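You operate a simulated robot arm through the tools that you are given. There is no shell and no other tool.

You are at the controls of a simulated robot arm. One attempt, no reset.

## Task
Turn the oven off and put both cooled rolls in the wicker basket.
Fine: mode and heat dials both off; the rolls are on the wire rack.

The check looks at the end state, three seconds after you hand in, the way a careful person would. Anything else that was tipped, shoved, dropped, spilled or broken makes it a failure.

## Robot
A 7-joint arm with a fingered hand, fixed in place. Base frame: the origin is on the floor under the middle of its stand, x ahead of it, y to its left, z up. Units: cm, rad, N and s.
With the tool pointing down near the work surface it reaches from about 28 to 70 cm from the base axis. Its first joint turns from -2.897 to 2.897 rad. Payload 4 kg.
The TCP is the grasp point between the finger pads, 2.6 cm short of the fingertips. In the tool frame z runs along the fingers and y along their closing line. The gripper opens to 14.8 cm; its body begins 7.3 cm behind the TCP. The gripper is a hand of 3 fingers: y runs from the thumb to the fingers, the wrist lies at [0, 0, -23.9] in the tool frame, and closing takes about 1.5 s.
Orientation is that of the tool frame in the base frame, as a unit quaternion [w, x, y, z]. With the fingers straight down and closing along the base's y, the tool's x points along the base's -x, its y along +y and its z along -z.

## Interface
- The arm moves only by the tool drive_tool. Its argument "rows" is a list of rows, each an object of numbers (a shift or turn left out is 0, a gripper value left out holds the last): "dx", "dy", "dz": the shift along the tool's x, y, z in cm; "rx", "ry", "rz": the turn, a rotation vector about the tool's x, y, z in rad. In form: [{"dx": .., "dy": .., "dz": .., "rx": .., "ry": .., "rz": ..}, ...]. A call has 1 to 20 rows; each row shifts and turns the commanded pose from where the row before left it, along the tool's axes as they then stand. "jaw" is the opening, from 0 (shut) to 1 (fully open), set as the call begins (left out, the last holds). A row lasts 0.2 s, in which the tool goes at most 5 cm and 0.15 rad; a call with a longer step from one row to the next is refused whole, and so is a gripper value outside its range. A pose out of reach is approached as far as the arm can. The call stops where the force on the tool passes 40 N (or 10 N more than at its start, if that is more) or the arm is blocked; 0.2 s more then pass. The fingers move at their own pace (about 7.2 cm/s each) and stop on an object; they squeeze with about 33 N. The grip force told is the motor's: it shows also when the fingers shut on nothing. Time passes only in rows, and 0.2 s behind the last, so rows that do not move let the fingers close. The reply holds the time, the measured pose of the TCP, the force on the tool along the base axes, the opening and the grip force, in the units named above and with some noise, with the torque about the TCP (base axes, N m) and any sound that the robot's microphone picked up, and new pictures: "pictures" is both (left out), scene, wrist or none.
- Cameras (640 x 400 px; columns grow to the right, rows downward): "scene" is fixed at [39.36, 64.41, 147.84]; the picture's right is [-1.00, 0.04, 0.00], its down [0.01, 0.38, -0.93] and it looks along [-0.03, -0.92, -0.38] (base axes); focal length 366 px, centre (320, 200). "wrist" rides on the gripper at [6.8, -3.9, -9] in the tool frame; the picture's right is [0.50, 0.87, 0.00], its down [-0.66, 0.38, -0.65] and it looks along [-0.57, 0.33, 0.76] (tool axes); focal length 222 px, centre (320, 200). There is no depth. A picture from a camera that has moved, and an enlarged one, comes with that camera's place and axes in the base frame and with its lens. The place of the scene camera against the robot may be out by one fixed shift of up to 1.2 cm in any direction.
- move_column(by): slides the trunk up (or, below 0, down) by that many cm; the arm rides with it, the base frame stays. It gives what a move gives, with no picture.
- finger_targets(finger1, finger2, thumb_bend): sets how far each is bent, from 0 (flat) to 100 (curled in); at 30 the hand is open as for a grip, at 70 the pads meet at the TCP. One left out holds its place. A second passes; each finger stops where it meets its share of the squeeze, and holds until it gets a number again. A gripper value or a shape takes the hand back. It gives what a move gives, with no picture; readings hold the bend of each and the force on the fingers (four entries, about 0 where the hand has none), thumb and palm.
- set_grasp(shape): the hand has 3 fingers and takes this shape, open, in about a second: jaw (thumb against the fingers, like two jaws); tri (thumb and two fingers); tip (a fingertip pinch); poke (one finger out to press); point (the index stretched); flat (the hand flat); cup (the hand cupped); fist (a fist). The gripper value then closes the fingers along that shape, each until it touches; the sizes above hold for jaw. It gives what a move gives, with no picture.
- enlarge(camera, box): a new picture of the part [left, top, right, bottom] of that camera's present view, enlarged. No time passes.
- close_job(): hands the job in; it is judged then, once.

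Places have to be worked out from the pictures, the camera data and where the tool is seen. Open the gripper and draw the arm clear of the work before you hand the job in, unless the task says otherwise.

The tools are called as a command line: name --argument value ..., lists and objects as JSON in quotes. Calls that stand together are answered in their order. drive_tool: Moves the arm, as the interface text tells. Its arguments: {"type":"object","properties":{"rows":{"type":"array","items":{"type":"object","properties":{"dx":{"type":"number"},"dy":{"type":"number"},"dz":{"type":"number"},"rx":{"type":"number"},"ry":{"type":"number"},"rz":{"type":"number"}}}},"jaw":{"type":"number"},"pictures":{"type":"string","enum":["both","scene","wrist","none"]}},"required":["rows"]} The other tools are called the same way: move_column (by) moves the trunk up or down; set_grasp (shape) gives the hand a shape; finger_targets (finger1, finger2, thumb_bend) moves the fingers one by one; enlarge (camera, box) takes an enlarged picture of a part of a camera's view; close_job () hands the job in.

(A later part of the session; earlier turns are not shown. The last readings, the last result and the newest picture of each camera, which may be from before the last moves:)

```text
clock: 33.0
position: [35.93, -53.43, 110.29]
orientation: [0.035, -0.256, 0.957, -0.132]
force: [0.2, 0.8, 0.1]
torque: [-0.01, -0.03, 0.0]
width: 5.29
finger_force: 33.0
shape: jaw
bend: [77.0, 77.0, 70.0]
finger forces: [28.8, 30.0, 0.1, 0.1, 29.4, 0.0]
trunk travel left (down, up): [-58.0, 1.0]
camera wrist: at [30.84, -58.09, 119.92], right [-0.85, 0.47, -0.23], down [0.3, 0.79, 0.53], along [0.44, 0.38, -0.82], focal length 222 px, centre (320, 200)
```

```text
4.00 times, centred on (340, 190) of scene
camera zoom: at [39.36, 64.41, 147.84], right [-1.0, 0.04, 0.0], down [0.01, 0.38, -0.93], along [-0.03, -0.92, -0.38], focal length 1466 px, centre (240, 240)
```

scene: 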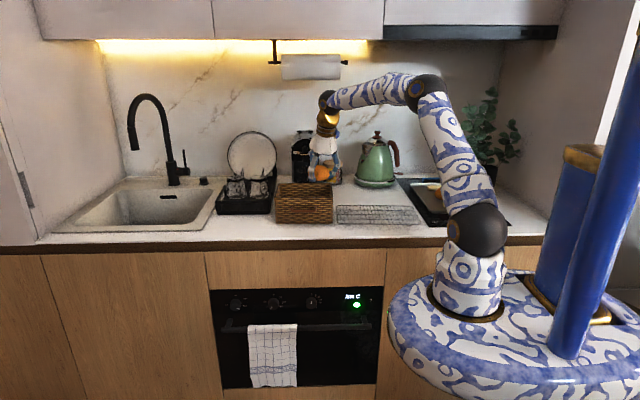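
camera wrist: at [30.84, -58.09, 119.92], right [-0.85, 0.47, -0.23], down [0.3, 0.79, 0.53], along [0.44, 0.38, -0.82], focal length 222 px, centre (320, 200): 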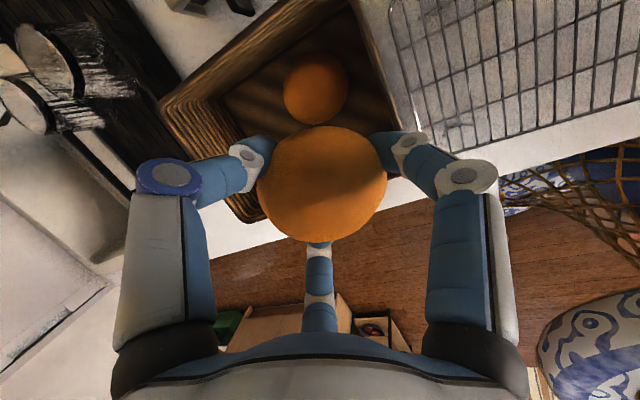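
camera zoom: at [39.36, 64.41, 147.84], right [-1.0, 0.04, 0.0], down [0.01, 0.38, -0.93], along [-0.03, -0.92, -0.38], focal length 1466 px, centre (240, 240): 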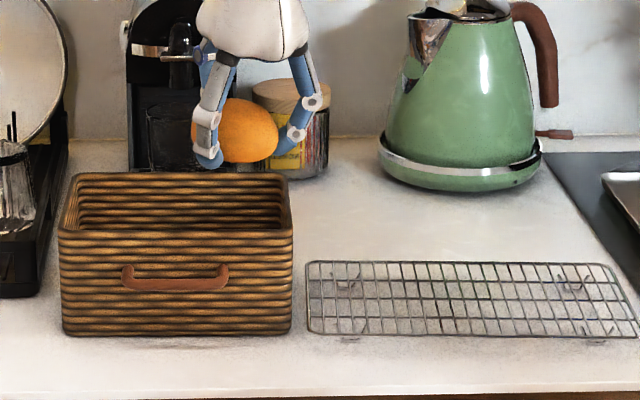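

The tilt worked, and roll 1 sits at about (37.8,-58.5) in the near half. I'll move the second roll to over the far half, around (45.7,-56.3), still above the rim.

drive_tool --rows '[{"dx": -1.76, "dy": -1.56, "dz": 0.6}, {"dx": -1.76, "dy": -1.56, "dz": 1.3}, {"dx": -1.76, "dy": -1.56, "dz": 1.5}, {"dx": -1.76, "dy": -1.56, "dz": 1.78}, {}]' --pictures "both"

enlarge --camera "scene" --box '[260, 150, 360, 230]'

```text
clock: 34.2
position: [45.63, -56.5, 106.93]
orientation: [0.036, -0.256, 0.957, -0.13]
force: [-1.0, -0.3, -0.6]
torque: [-0.02, -0.02, 0.03]
width: 5.28
finger_force: 32.9
shape: jaw
bend: [77.0, 77.0, 70.0]
finger forces: [28.8, 30.0, 0.0, 0.1, 29.3, 0.0]
trunk travel left (down, up): [-58.0, 1.0]
camera wrist: at [40.63, -60.97, 116.58], right [-0.85, 0.47, -0.23], down [0.3, 0.79, 0.53], along [0.44, 0.38, -0.82], focal length 222 px, centre (320, 200)
```

scene: 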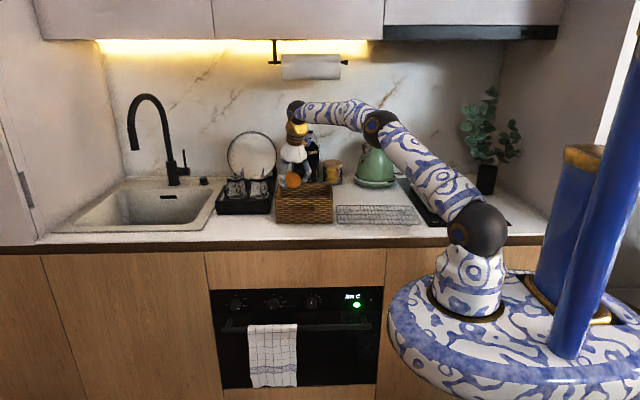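
wrist: 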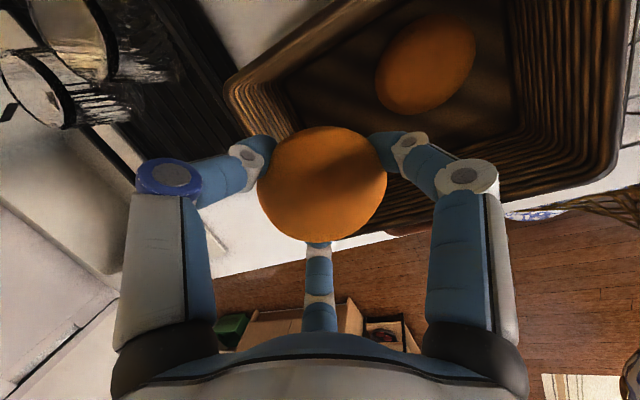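

```text
5.00 times, centred on (310, 190) of scene
camera zoom: at [39.36, 64.41, 147.84], right [-1.0, 0.04, 0.0], down [0.01, 0.38, -0.93], along [-0.03, -0.92, -0.38], focal length 1832 px, centre (370, 250)
```

zoom: 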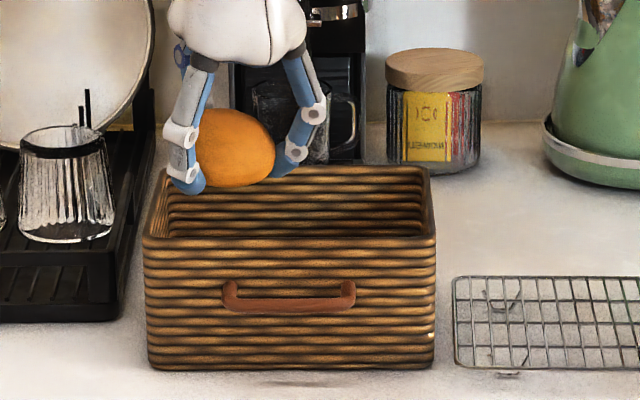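

The roll is over the far half and inside the opening. I'll lower vertically to TCP z≈101.2, shifting 0.5 cm towards the back for front-wall clearance.

drive_tool --rows '[{"dx": 0.06, "dy": 0.28, "dz": 1.4}, {"dx": 0.06, "dy": 0.28, "dz": 1.4}, {"dx": 0.06, "dy": 0.28, "dz": 1.4}, {"dx": 0.06, "dy": 0.28, "dz": 1.3}, {}]' --pictures "both"

enlarge --camera "scene" --box '[260, 150, 360, 230]'

```text
clock: 35.4
position: [45.75, -56.76, 101.32]
orientation: [0.035, -0.256, 0.957, -0.131]
force: [0.7, -0.6, -0.5]
torque: [-0.01, 0.0, -0.01]
width: 5.32
finger_force: 33.3
shape: jaw
bend: [77.0, 77.0, 70.0]
finger forces: [28.7, 30.0, 0.0, 0.0, 29.1, 0.1]
trunk travel left (down, up): [-58.0, 1.0]
camera wrist: at [40.67, -61.39, 110.96], right [-0.85, 0.47, -0.23], down [0.3, 0.79, 0.53], along [0.43, 0.38, -0.82], focal length 222 px, centre (320, 200)
```

scene: 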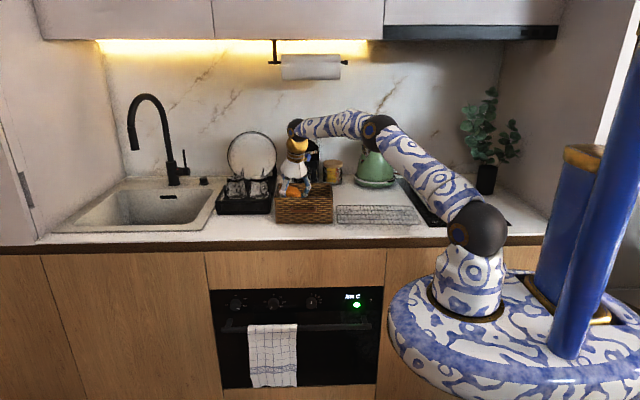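
wrist: 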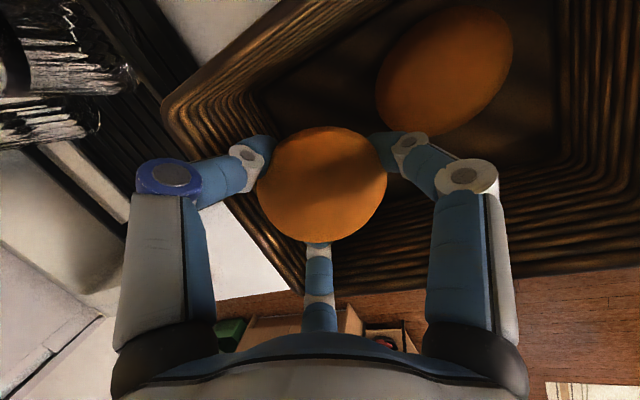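

```text
5.00 times, centred on (310, 190) of scene
camera zoom: at [39.36, 64.41, 147.84], right [-1.0, 0.04, 0.0], down [0.01, 0.38, -0.93], along [-0.03, -0.92, -0.38], focal length 1832 px, centre (370, 250)
```

zoom: 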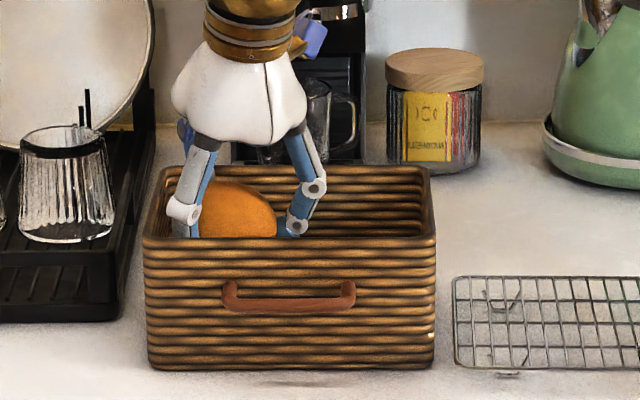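

There is still clearance to the far and front walls. I'll lower another 0.8 cm with a small shift towards the far wall, then release by opening the thumb, which is above the rim.

drive_tool --rows '[{"dx": -0.26, "dy": 0.07, "dz": 0.81}, {}]' --pictures "none"

finger_targets --thumb_bend 48

drive_tool --rows '[{}]' --pictures "both"

```text
clock: 36.0
position: [46.02, -56.75, 100.52]
orientation: [0.035, -0.255, 0.957, -0.13]
force: [0.5, 0.0, -1.0]
torque: [0.03, -0.04, 0.01]
width: 5.3
finger_force: 32.9
shape: jaw
bend: [77.0, 77.0, 70.0]
finger forces: [28.8, 30.0, 0.0, 0.0, 29.2, 0.0]
trunk travel left (down, up): [-58.0, 1.0]
```

```text
clock: 37.0
position: [45.91, -56.79, 100.5]
orientation: [0.034, -0.256, 0.957, -0.13]
force: [0.0, 1.5, -1.0]
torque: [-0.02, -0.01, -0.01]
width: 4.78
finger_force: 28.8
shape: fingers
bend: [79.0, 79.0, 47.0]
finger forces: [26.7, 27.0, 0.1, 0.0, 3.5, 0.1]
trunk travel left (down, up): [-58.0, 1.0]
```

```text
clock: 37.4
position: [45.92, -56.82, 100.5]
orientation: [0.035, -0.256, 0.957, -0.13]
force: [0.0, 0.3, -0.6]
torque: [0.02, -0.04, -0.03]
width: 4.76
finger_force: 28.4
shape: fingers
bend: [79.0, 79.0, 47.0]
finger forces: [26.7, 27.0, 0.0, 0.0, 3.4, 0.0]
trunk travel left (down, up): [-58.0, 1.0]
camera wrist: at [40.89, -61.36, 110.1], right [-0.85, 0.47, -0.23], down [0.3, 0.79, 0.53], along [0.43, 0.38, -0.82], focal length 222 px, centre (320, 200)
```

scene: 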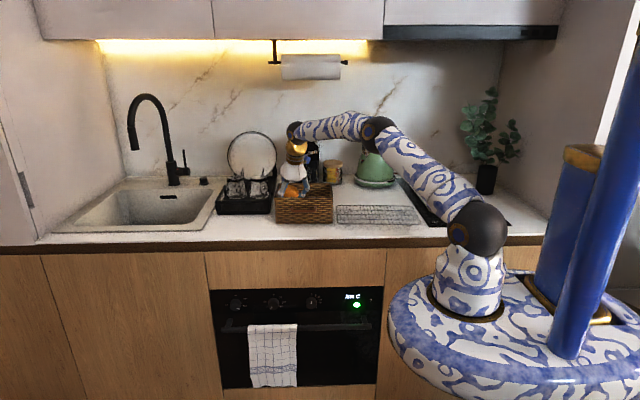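
wrist: 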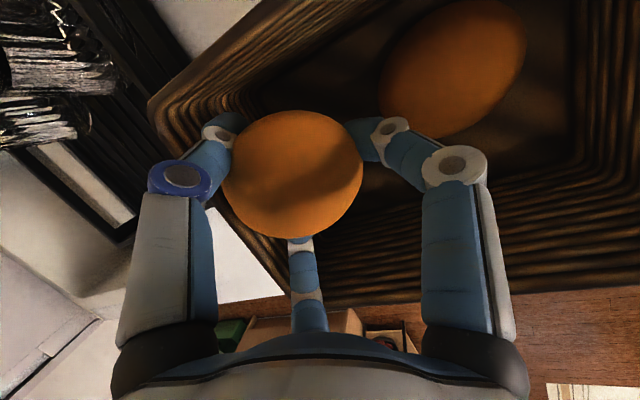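

The two fingers followed the roll and still hold it, shifted slightly towards the thumb. I'll open the two fingers a bit to let it go.

finger_targets --finger1 62 --finger2 62

drive_tool --rows '[{}]' --pictures "both"

enlarge --camera "scene" --box '[260, 150, 360, 230]'

```text
clock: 38.4
position: [45.83, -56.76, 100.38]
orientation: [0.035, -0.255, 0.957, -0.131]
force: [-0.7, 0.2, -0.5]
torque: [-0.01, 0.02, 0.01]
width: 5.43
finger_force: 5.4
shape: fingers
bend: [55.0, 56.0, 48.0]
finger forces: [6.0, 5.9, 0.0, 0.0, 0.0, 0.1]
trunk travel left (down, up): [-58.0, 1.0]
```

```text
clock: 38.8
position: [46.01, -56.72, 100.51]
orientation: [0.035, -0.255, 0.958, -0.13]
force: [0.6, 0.7, -0.4]
torque: [0.02, 0.01, 0.0]
width: 5.43
finger_force: 5.5
shape: fingers
bend: [55.0, 56.0, 48.0]
finger forces: [6.1, 5.9, 0.0, 0.0, 0.0, 0.1]
trunk travel left (down, up): [-58.0, 1.0]
camera wrist: at [40.89, -61.36, 110.1], right [-0.85, 0.47, -0.23], down [0.3, 0.79, 0.53], along [0.43, 0.38, -0.82], focal length 222 px, centre (320, 200)
```

scene: 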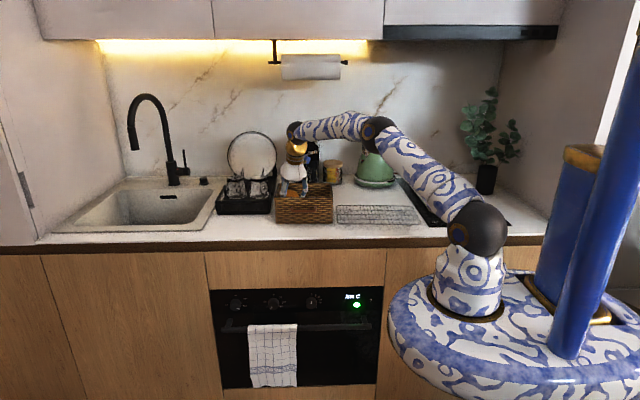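
wrist: 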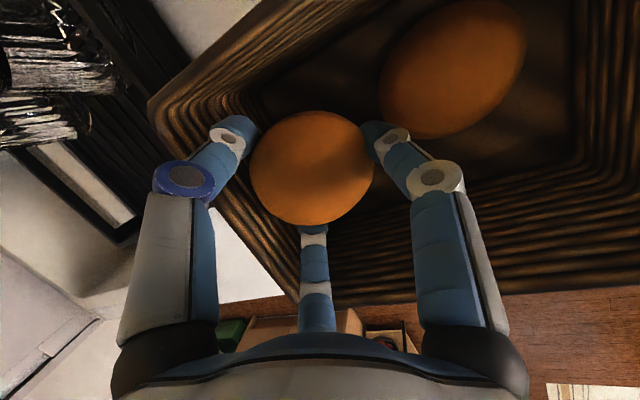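

```text
5.00 times, centred on (310, 190) of scene
camera zoom: at [39.36, 64.41, 147.84], right [-1.0, 0.04, 0.0], down [0.01, 0.38, -0.93], along [-0.03, -0.92, -0.38], focal length 1832 px, centre (370, 250)
```

zoom: 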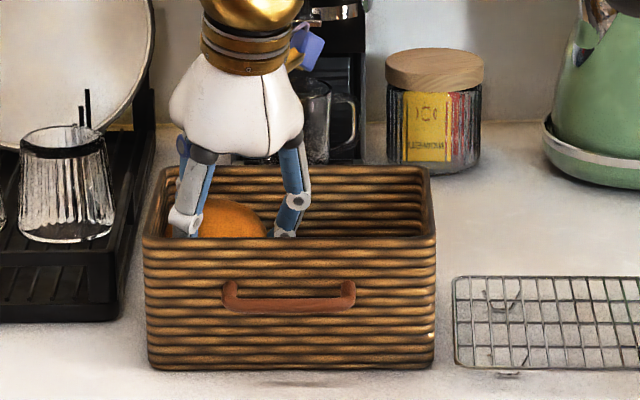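

The roll has slipped down but the two fingers still touch it with about 6 N. I'll open them further.

finger_targets --finger1 42 --finger2 42 --thumb_bend 48

drive_tool --rows '[{}]' --pictures "both"

enlarge --camera "scene" --box '[260, 150, 360, 230]'

```text
clock: 39.8
position: [45.87, -56.83, 100.54]
orientation: [0.036, -0.256, 0.957, -0.131]
force: [0.5, -0.2, -0.1]
torque: [-0.01, 0.01, 0.03]
width: 7.87
finger_force: 0.1
shape: fingers
bend: [42.0, 42.0, 48.0]
finger forces: [0.0, 0.0, 0.0, 0.1, 0.1, 0.1]
trunk travel left (down, up): [-58.0, 1.0]
```

```text
clock: 40.2
position: [45.98, -56.68, 100.57]
orientation: [0.035, -0.256, 0.957, -0.131]
force: [-0.7, 0.4, 0.7]
torque: [-0.03, -0.02, -0.01]
width: 7.87
finger_force: 0.0
shape: fingers
bend: [42.0, 42.0, 48.0]
finger forces: [0.0, 0.0, 0.0, 0.0, 0.0, 0.0]
trunk travel left (down, up): [-58.0, 1.0]
camera wrist: at [40.88, -61.36, 110.11], right [-0.85, 0.47, -0.23], down [0.3, 0.79, 0.53], along [0.43, 0.38, -0.82], focal length 222 px, centre (320, 200)
```

scene: 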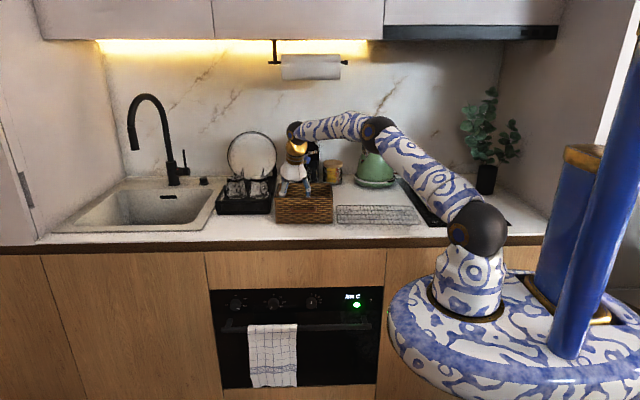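
wrist: 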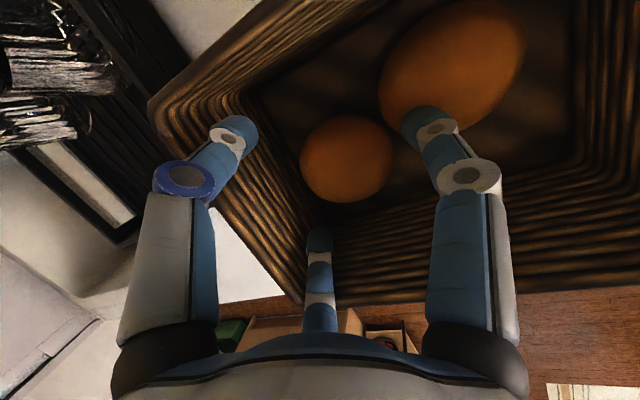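

```text
5.00 times, centred on (310, 190) of scene
camera zoom: at [39.36, 64.41, 147.84], right [-1.0, 0.04, 0.0], down [0.01, 0.38, -0.93], along [-0.03, -0.92, -0.38], focal length 1832 px, centre (370, 250)
```

zoom: 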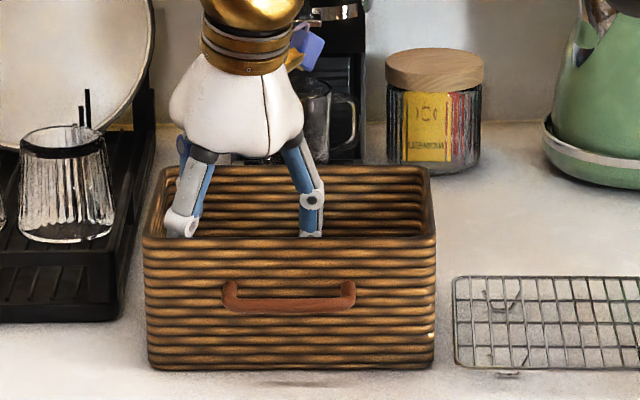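

Both rolls now lie on the basket floor, at about (37.9,-59) and (45.2,-57), and the fingers carry no load. I'll lift straight up out of the basket.

drive_tool --rows '[{"dy": -0.27, "dz": -0.96}, {"dy": -0.41, "dz": -1.44}, {"dy": -0.54, "dz": -1.93}, {"dy": -0.54, "dz": -1.93}, {"dy": -0.54, "dz": -1.93}, {"dy": -0.3, "dz": -1.0}, {}]' --pictures "both"

```text
clock: 41.8
position: [45.98, -56.75, 110.05]
orientation: [0.035, -0.256, 0.957, -0.131]
force: [0.2, 0.3, -0.4]
torque: [0.01, 0.03, -0.01]
width: 7.85
finger_force: 0.1
shape: fingers
bend: [42.0, 42.0, 48.0]
finger forces: [0.0, 0.1, 0.0, 0.0, 0.0, 0.0]
trunk travel left (down, up): [-58.0, 1.0]
camera wrist: at [40.89, -61.52, 119.68], right [-0.85, 0.47, -0.23], down [0.3, 0.79, 0.53], along [0.43, 0.38, -0.82], focal length 222 px, centre (320, 200)
```

scene: 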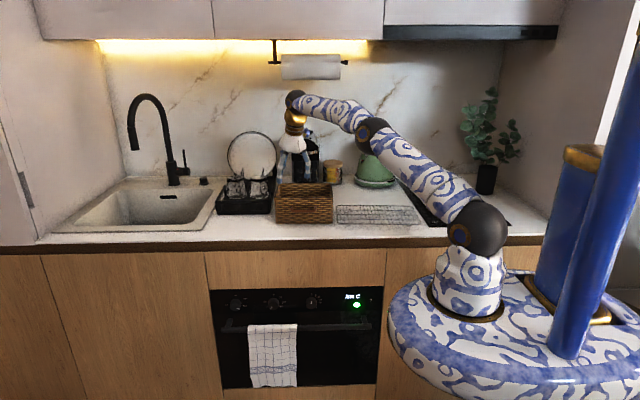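
wrist: 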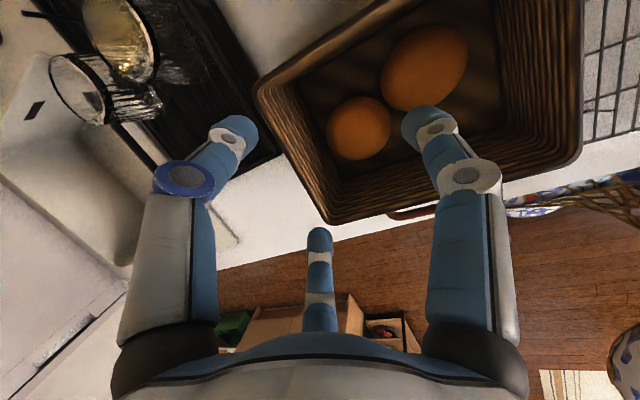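

Both rolls are in the basket with nothing disturbed. Next is the oven, so I'll draw the hand out over the floor in front of the counter, staying high.

drive_tool --rows '[{"dx": -2.32, "dy": 2.33, "dz": -1.05}, {"dx": -2.32, "dy": 2.33, "dz": -1.05}, {"dx": -2.32, "dy": 2.33, "dz": -1.05}, {"dx": -2.32, "dy": 2.33, "dz": -1.05}, {"dx": -2.32, "dy": 2.33, "dz": -1.05}, {"dx": -2.32, "dy": 2.33, "dz": -1.05}, {"dx": -2.32, "dy": 2.33, "dz": -1.05}, {"dx": -2.32, "dy": 2.33, "dz": -1.05}, {}]' --pictures "both"

enlarge --camera "scene" --box '[230, 150, 350, 240]'

```text
clock: 43.8
position: [52.1, -30.02, 113.09]
orientation: [0.035, -0.255, 0.957, -0.13]
force: [0.8, 0.1, -0.6]
torque: [0.02, -0.01, -0.03]
width: 7.88
finger_force: 0.1
shape: fingers
bend: [42.0, 42.0, 48.0]
finger forces: [0.1, 0.0, 0.0, 0.0, 0.1, 0.0]
trunk travel left (down, up): [-58.0, 1.0]
camera wrist: at [47.01, -34.66, 122.84], right [-0.85, 0.47, -0.23], down [0.3, 0.79, 0.53], along [0.43, 0.38, -0.82], focal length 222 px, centre (320, 200)
```

scene: 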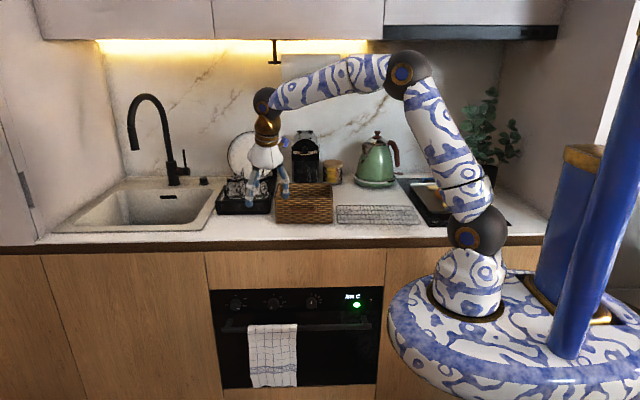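
wrist: 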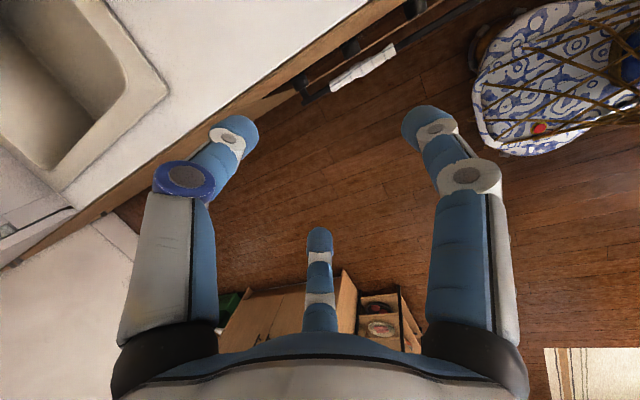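

```text
4.44 times, centred on (290, 195) of scene
camera zoom: at [39.36, 64.41, 147.84], right [-1.0, 0.04, 0.0], down [0.01, 0.38, -0.93], along [-0.03, -0.92, -0.38], focal length 1629 px, centre (453, 222)
```

zoom: 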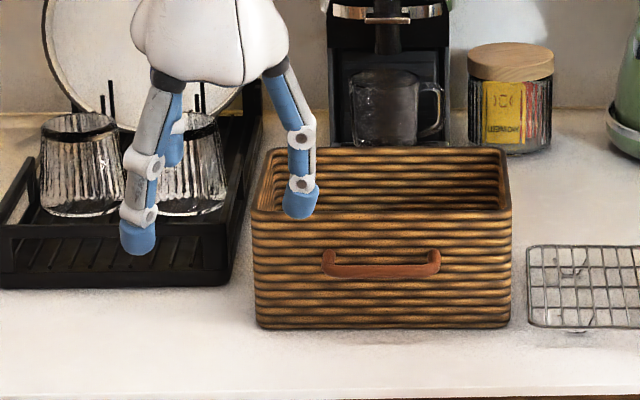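

The wrist camera is looking down on the oven front from above, so I'll enlarge that part. It should show how far the knobs and handle stand out.

enlarge --camera "wrist" --box '[260, 0, 480, 130]'

```text
2.91 times, centred on (370, 65) of wrist
camera zoom: at [47.01, -34.66, 122.84], right [-0.85, 0.47, -0.23], down [0.3, 0.79, 0.53], along [0.43, 0.38, -0.82], focal length 646 px, centre (174, 593)
```

zoom: 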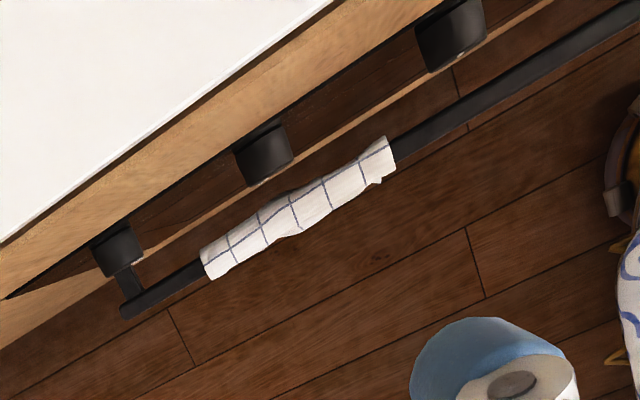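

From this top view, panel y≈−39.9 and the knob faces are at y≈−37.4. The mode knob is at x≈65, heat at x≈52, and the handle bar at y≈−34.6, about 6.7 cm below the knobs. I'll now turn the hand to point at the oven (−y), thumb up, while still high and clear.

drive_tool --rows '[{"rx": 0.1}, {"rx": 0.1}, {"rx": 0.1}, {"rx": 0.1}, {"rx": 0.1}, {"rx": 0.1}, {"rx": 0.1}, {"rx": 0.1}, {"rx": 0.1}, {"rx": 0.1}, {"rx": 0.1}, {"rx": 0.1}, {"rx": 0.1}, {"ry": 0.105}, {"ry": 0.105}, {"ry": 0.105}, {"ry": 0.105}, {"ry": 0.104}, {}]' --jaw 0.6 --pictures "both"

```text
clock: 47.8
position: [52.07, -30.14, 113.28]
orientation: [0.001, -0.002, -0.706, 0.708]
force: [0.5, -1.2, -0.3]
torque: [0.01, 0.03, 0.02]
width: 8.94
finger_force: 0.0
shape: jaw
bend: [32.0, 32.0, 70.0]
finger forces: [0.0, 0.0, 0.1, 0.1, 0.1, 0.0]
trunk travel left (down, up): [-58.0, 1.0]
camera wrist: at [45.44, -21.11, 117.04], right [-0.5, 0.0, -0.87], down [0.66, 0.65, -0.38], along [0.56, -0.76, -0.33], focal length 222 px, centre (320, 200)
```

scene: 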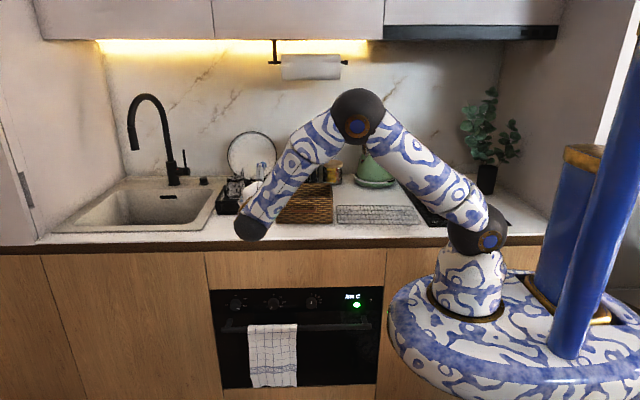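
wrist: 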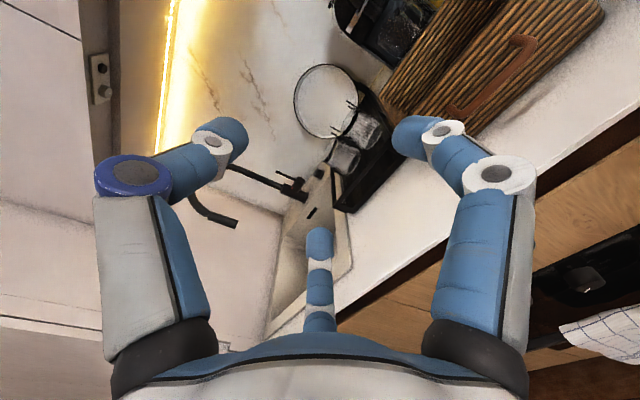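

The hand now points straight at −y with the thumb up. I'll back away from the counter by 8 cm and then ride the trunk down to dial height.

drive_tool --rows '[{"dz": -2}, {"dz": -2}, {"dz": -2}, {"dz": -2}, {}]' --pictures "none"

move_column --by -20

move_column --by -26

drive_tool --rows '[{}]' --pictures "both"

```text
clock: 49.0
position: [52.13, -22.13, 113.32]
orientation: [0.0, 0.0, 0.707, -0.707]
force: [-0.4, -0.4, 0.3]
torque: [0.0, -0.04, 0.01]
width: 8.95
finger_force: 0.0
shape: jaw
bend: [32.0, 32.0, 70.0]
finger forces: [0.0, 0.0, 0.1, 0.0, 0.0, 0.1]
trunk travel left (down, up): [-58.0, 1.0]
```

```text
clock: 51.1
position: [52.22, -22.3, 93.3]
orientation: [-0.001, 0.001, 0.707, -0.707]
force: [-0.6, 0.1, 0.1]
torque: [-0.01, -0.01, 0.0]
width: 8.94
finger_force: 0.1
shape: jaw
bend: [32.0, 32.0, 70.0]
finger forces: [0.0, 0.0, 0.1, 0.0, 0.0, 0.1]
trunk travel left (down, up): [-38.0, 21.0]
```

```text
clock: 53.8
position: [52.23, -22.2, 67.33]
orientation: [0.0, -0.002, -0.707, 0.707]
force: [0.0, 0.5, 0.3]
torque: [-0.02, 0.02, -0.05]
width: 8.92
finger_force: 0.0
shape: jaw
bend: [32.0, 32.0, 70.0]
finger forces: [0.0, 0.1, 0.0, 0.1, 0.0, 0.1]
trunk travel left (down, up): [-12.0, 47.0]
```

```text
clock: 54.2
position: [52.2, -22.12, 67.3]
orientation: [0.001, -0.001, -0.707, 0.707]
force: [0.5, 0.7, -0.3]
torque: [-0.01, 0.0, 0.0]
width: 8.9
finger_force: 0.0
shape: jaw
bend: [32.0, 32.0, 70.0]
finger forces: [0.1, 0.0, 0.0, 0.0, 0.0, 0.0]
trunk travel left (down, up): [-12.0, 47.0]
camera wrist: at [45.59, -13.2, 71.07], right [-0.5, 0.0, -0.87], down [0.66, 0.65, -0.38], along [0.56, -0.76, -0.33], focal length 222 px, centre (320, 200)
```

scene: 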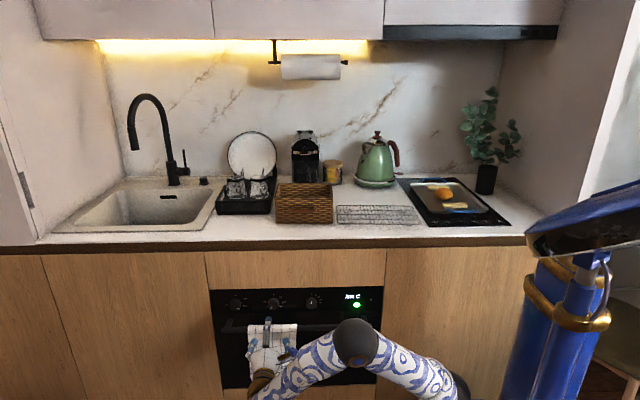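
wrist: 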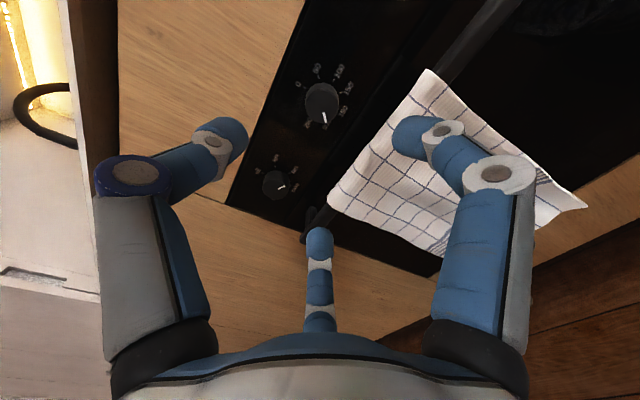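

The hand is at dial height and the wrist camera can see both dials. I'll enlarge that view to read the markings and locate them.

enlarge --camera "wrist" --box '[240, 50, 400, 230]'

enlarge --camera "wrist" --box '[285, 55, 365, 135]'

enlarge --camera "wrist" --box '[240, 140, 320, 220]'

enlarge --camera "scene" --box '[210, 282, 320, 345]'

```text
2.22 times, centred on (320, 140) of wrist
camera zoom: at [45.59, -13.2, 71.07], right [-0.5, 0.0, -0.87], down [0.66, 0.65, -0.38], along [0.56, -0.76, -0.33], focal length 494 px, centre (320, 333)
```

zoom: 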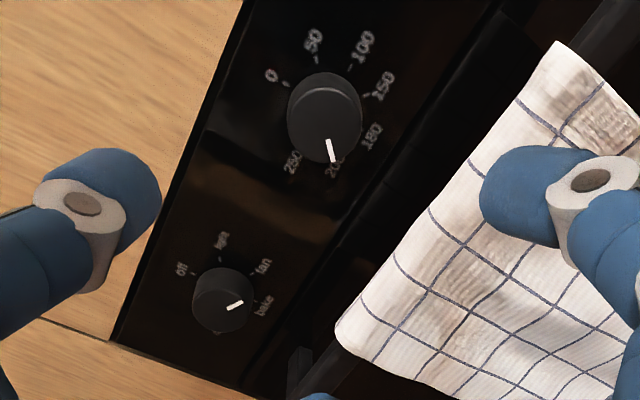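

```text
5.00 times, centred on (325, 95) of wrist
camera zoom: at [45.59, -13.2, 71.07], right [-0.5, 0.0, -0.87], down [0.66, 0.65, -0.38], along [0.56, -0.76, -0.33], focal length 1111 px, centre (295, 725)
```

zoom: 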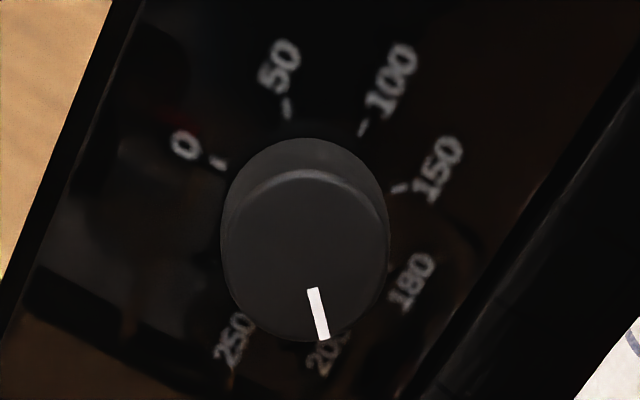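

```text
5.00 times, centred on (280, 180) of wrist
camera zoom: at [45.59, -13.2, 71.07], right [-0.5, 0.0, -0.87], down [0.66, 0.65, -0.38], along [0.56, -0.76, -0.33], focal length 1111 px, centre (520, 300)
```

zoom: 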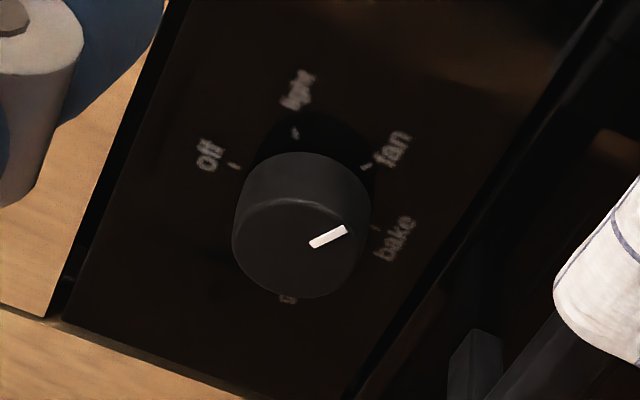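

```text
5.82 times, centred on (265, 314) of scene
camera zoom: at [39.36, 64.41, 147.84], right [-1.0, 0.04, 0.0], down [0.01, 0.38, -0.93], along [-0.03, -0.92, -0.38], focal length 2132 px, centre (640, -460)
```

zoom: 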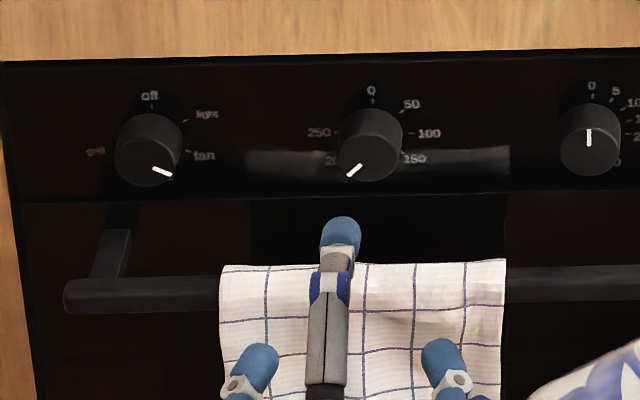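

The dials read clearly here. Mode points at fan (≈120° cw of off), heat at 200 (≈225° cw of 0). Triangulated knob axes are heat (52.06, z 66.9) and mode (64.9, z 66.85), face y≈−37.4. I'll half-close the hand in free air to measure how wide the knuckles are at knob width, since the handle bar is only about 5.7 cm below the axis.

drive_tool --rows '[{}, {}, {}, {}, {}]' --jaw 0.25 --pictures "both"

enlarge --camera "scene" --box '[210, 290, 340, 400]'

```text
clock: 55.4
position: [52.26, -22.17, 67.32]
orientation: [0.0, -0.001, -0.707, 0.708]
force: [0.7, -0.5, -0.9]
torque: [0.01, 0.03, -0.04]
width: 3.74
finger_force: 0.1
shape: jaw
bend: [76.0, 76.0, 70.0]
finger forces: [0.0, 0.0, 0.1, 0.0, 0.1, 0.0]
trunk travel left (down, up): [-12.0, 47.0]
camera wrist: at [45.59, -13.2, 71.07], right [-0.5, 0.0, -0.87], down [0.66, 0.65, -0.38], along [0.56, -0.76, -0.33], focal length 222 px, centre (320, 200)
```

scene: 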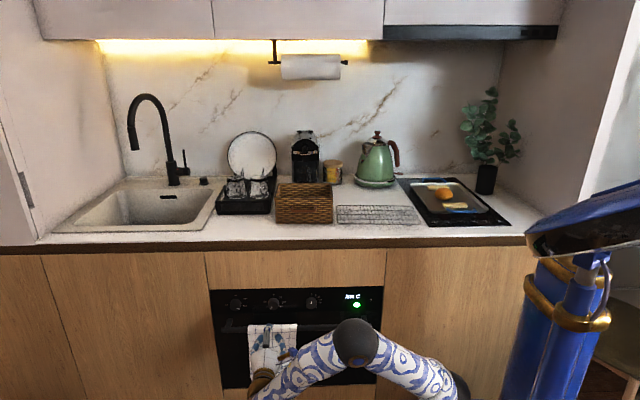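
wrist: 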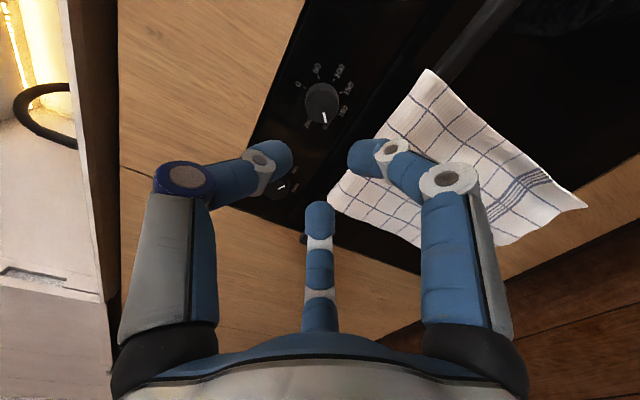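

```text
3.64 times, centred on (275, 345) of scene
camera zoom: at [39.36, 64.41, 147.84], right [-1.0, 0.04, 0.0], down [0.01, 0.38, -0.93], along [-0.03, -0.92, -0.38], focal length 1333 px, centre (484, -327)
```

zoom: 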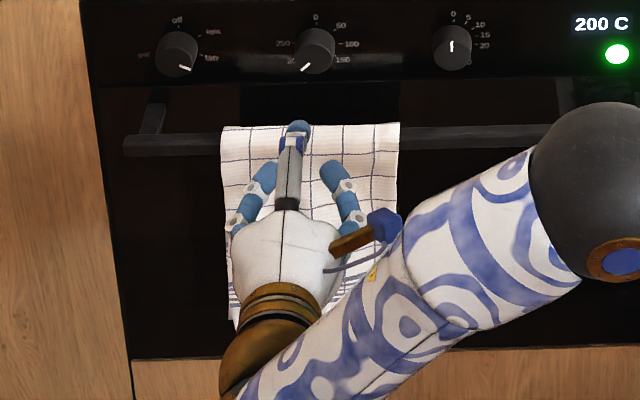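

At knob width the knuckles reach about r=7 cm, 2 cm behind the TCP, so a finger must not point straight down at the bar. With thumb-up centring I can turn about ±0.33 rad per grip and regrip several times. I'll pre-position in front of the heat dial with a slight downward tilt, pre-turned clockwise.

drive_tool --rows '[{"rx": -0.1}, {"dx": 0.1, "dz": 2.2}, {"dx": 0.1, "dz": 2.2}, {"dz": 2.2}, {"dz": 2.2, "dy": -0.7}, {"rz": 0.11}, {"rz": 0.11}, {"rz": 0.11}, {}]' --jaw 0.36 --pictures "both"

enlarge --camera "scene" --box '[210, 280, 340, 380]'

```text
clock: 57.4
position: [51.86, -31.07, 67.11]
orientation: [0.111, 0.124, 0.731, -0.662]
force: [-0.1, 0.6, 0.1]
torque: [0.0, -0.01, 0.02]
width: 5.29
finger_force: 0.1
shape: jaw
bend: [77.0, 77.0, 70.0]
finger forces: [0.0, 0.1, 0.1, 0.0, 0.1, 0.0]
trunk travel left (down, up): [-12.0, 47.0]
camera wrist: at [44.46, -22.17, 69.34], right [-0.19, 0.1, -0.98], down [0.74, 0.66, -0.08], along [0.64, -0.74, -0.2], focal length 222 px, centre (320, 200)
```

scene: 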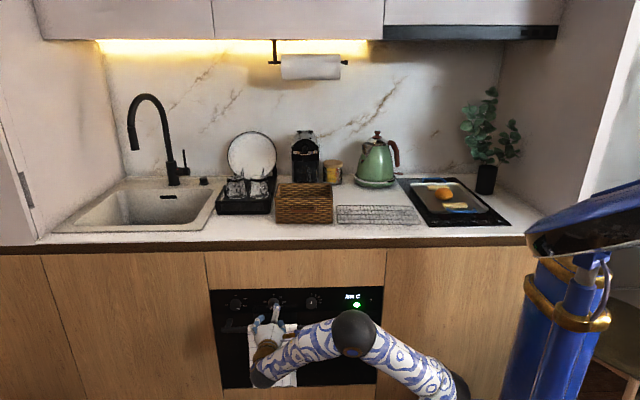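
wrist: 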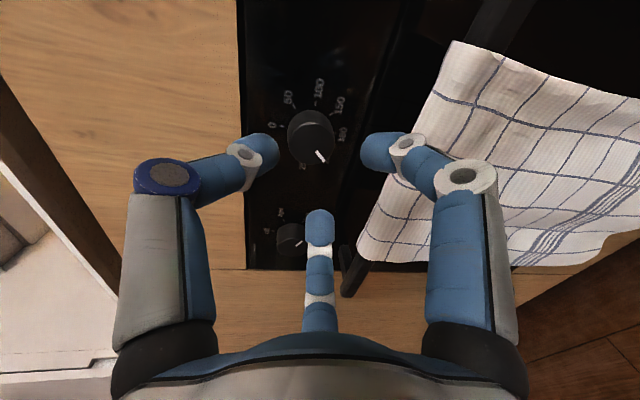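

```text
4.00 times, centred on (275, 330) of scene
camera zoom: at [39.36, 64.41, 147.84], right [-1.0, 0.04, 0.0], down [0.01, 0.38, -0.93], along [-0.03, -0.92, -0.38], focal length 1466 px, centre (500, -320)
```

zoom: 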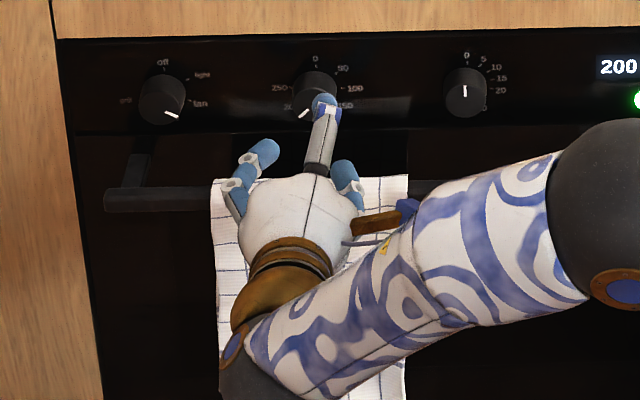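

Aligned in front of the heat dial. I'll check the knob's exact position in an enlarged wrist view before closing in.

enlarge --camera "wrist" --box '[260, 80, 380, 180]'

```text
4.00 times, centred on (320, 130) of wrist
camera zoom: at [44.46, -22.17, 69.34], right [-0.19, 0.1, -0.98], down [0.74, 0.66, -0.08], along [0.64, -0.74, -0.2], focal length 888 px, centre (320, 480)
```

zoom: 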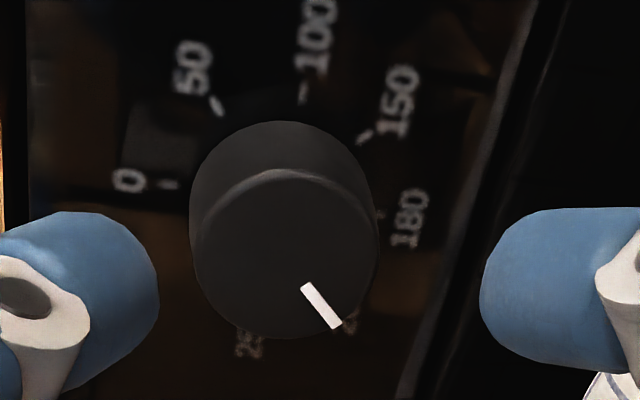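

The knob face centre is at (52.1, z 67.0) with a diameter of about 3.5 cm, which matches my axis. I'll advance 5 cm so the fingertips surround the knob without touching it.

drive_tool --rows '[{"dx": -0.12, "dy": -0.14, "dz": 1.3}, {"dx": -0.12, "dy": -0.14, "dz": 1.3}, {"dx": -0.12, "dy": -0.13, "dz": 1.3}, {"dz": 1.2}, {}]' --pictures "both"

enlarge --camera "scene" --box '[210, 280, 340, 380]'

enlarge --camera "wrist" --box '[220, 80, 420, 240]'

```text
clock: 58.6
position: [52.31, -36.07, 66.91]
orientation: [0.109, 0.123, 0.732, -0.662]
force: [-0.3, -0.7, -0.4]
torque: [-0.01, -0.02, -0.01]
width: 5.3
finger_force: 0.1
shape: jaw
bend: [77.0, 77.0, 70.0]
finger forces: [0.0, 0.0, 0.1, 0.0, 0.0, 0.0]
trunk travel left (down, up): [-12.0, 47.0]
camera wrist: at [44.73, -27.26, 69.26], right [-0.19, 0.1, -0.98], down [0.74, 0.66, -0.08], along [0.64, -0.74, -0.2], focal length 222 px, centre (320, 200)
```

scene: 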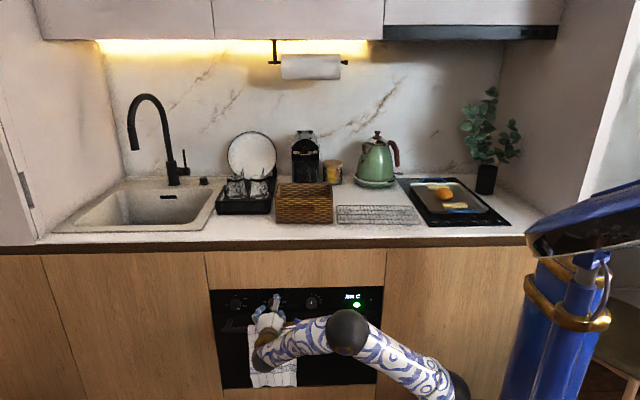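
wrist: 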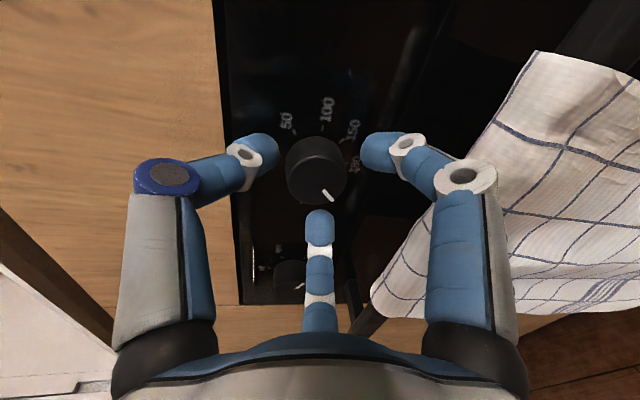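

```text
4.00 times, centred on (275, 330) of scene
camera zoom: at [39.36, 64.41, 147.84], right [-1.0, 0.04, 0.0], down [0.01, 0.38, -0.93], along [-0.03, -0.92, -0.38], focal length 1466 px, centre (500, -320)
```

zoom: 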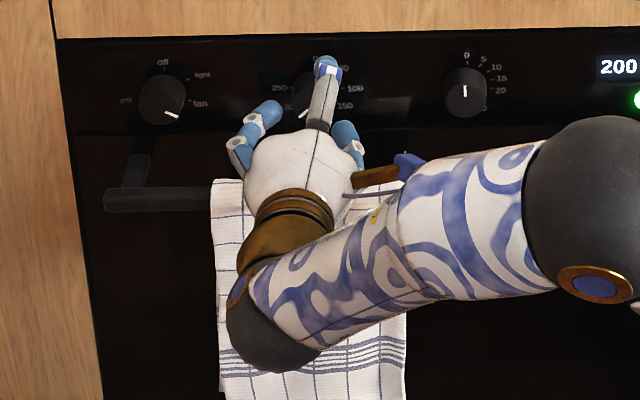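

```text
2.50 times, centred on (320, 160) of wrist
camera zoom: at [44.73, -27.26, 69.26], right [-0.19, 0.1, -0.98], down [0.74, 0.66, -0.08], along [0.64, -0.74, -0.2], focal length 555 px, centre (320, 300)
```

zoom: 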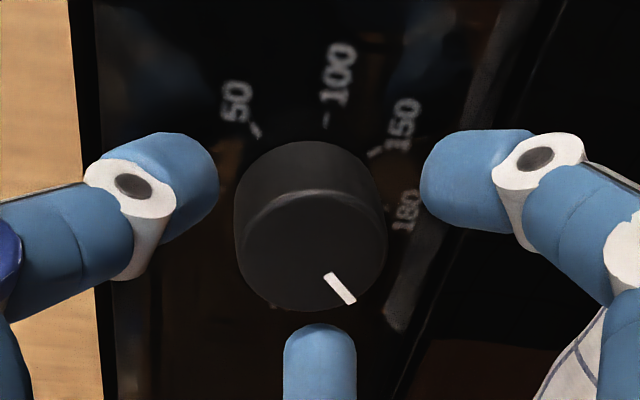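

The fingertips surround the knob, with my TCP off by about 0.3 cm in x and 0.25 cm in z. I'll correct that and close gently on the knob.

drive_tool --rows '[{"dx": 0.2, "dy": -0.33}, {}]' --pictures "none"

drive_tool --rows '[{}, {}, {}, {}, {}, {}]' --jaw 0.1 --pictures "both"

enlarge --camera "wrist" --box '[220, 80, 420, 240]'

enlarge --camera "scene" --box '[210, 280, 340, 380]'

```text
clock: 59.2
position: [52.01, -36.09, 67.44]
orientation: [0.109, 0.123, 0.731, -0.662]
force: [0.2, -0.1, 0.2]
torque: [0.02, 0.0, -0.01]
width: 5.3
finger_force: 0.1
shape: jaw
bend: [77.0, 77.0, 70.0]
finger forces: [0.0, 0.0, 0.1, 0.0, 0.0, 0.1]
trunk travel left (down, up): [-12.0, 47.0]
```

```text
clock: 60.6
position: [51.82, -36.1, 67.38]
orientation: [0.11, 0.123, 0.732, -0.661]
force: [0.5, -1.2, 0.4]
torque: [-0.05, 0.01, 0.07]
width: 2.73
finger_force: 33.0
shape: jaw
bend: [75.0, 75.0, 70.0]
finger forces: [27.8, 30.9, 0.0, 0.1, 29.7, 0.0]
trunk travel left (down, up): [-12.0, 47.0]
camera wrist: at [44.43, -27.3, 69.55], right [-0.19, 0.1, -0.98], down [0.74, 0.66, -0.08], along [0.64, -0.74, -0.2], focal length 222 px, centre (320, 200)
```

scene: 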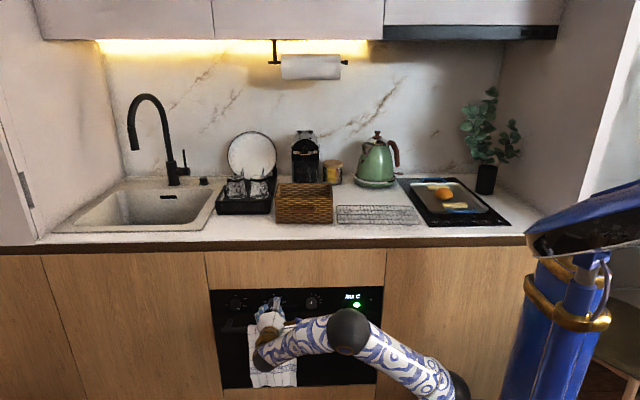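
wrist: 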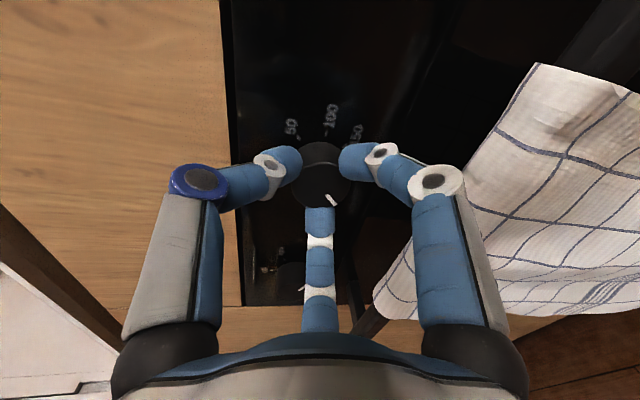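

```text
2.50 times, centred on (320, 160) of wrist
camera zoom: at [44.43, -27.3, 69.55], right [-0.19, 0.1, -0.98], down [0.74, 0.66, -0.08], along [0.64, -0.74, -0.2], focal length 555 px, centre (320, 300)
```

zoom: 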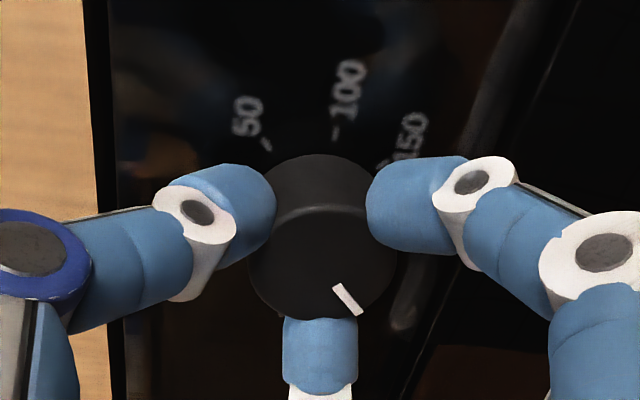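

```text
4.00 times, centred on (275, 330) of scene
camera zoom: at [39.36, 64.41, 147.84], right [-1.0, 0.04, 0.0], down [0.01, 0.38, -0.93], along [-0.03, -0.92, -0.38], focal length 1466 px, centre (500, -320)
```

zoom: 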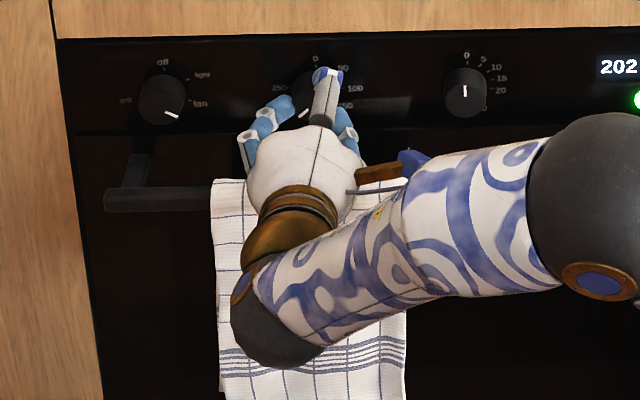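

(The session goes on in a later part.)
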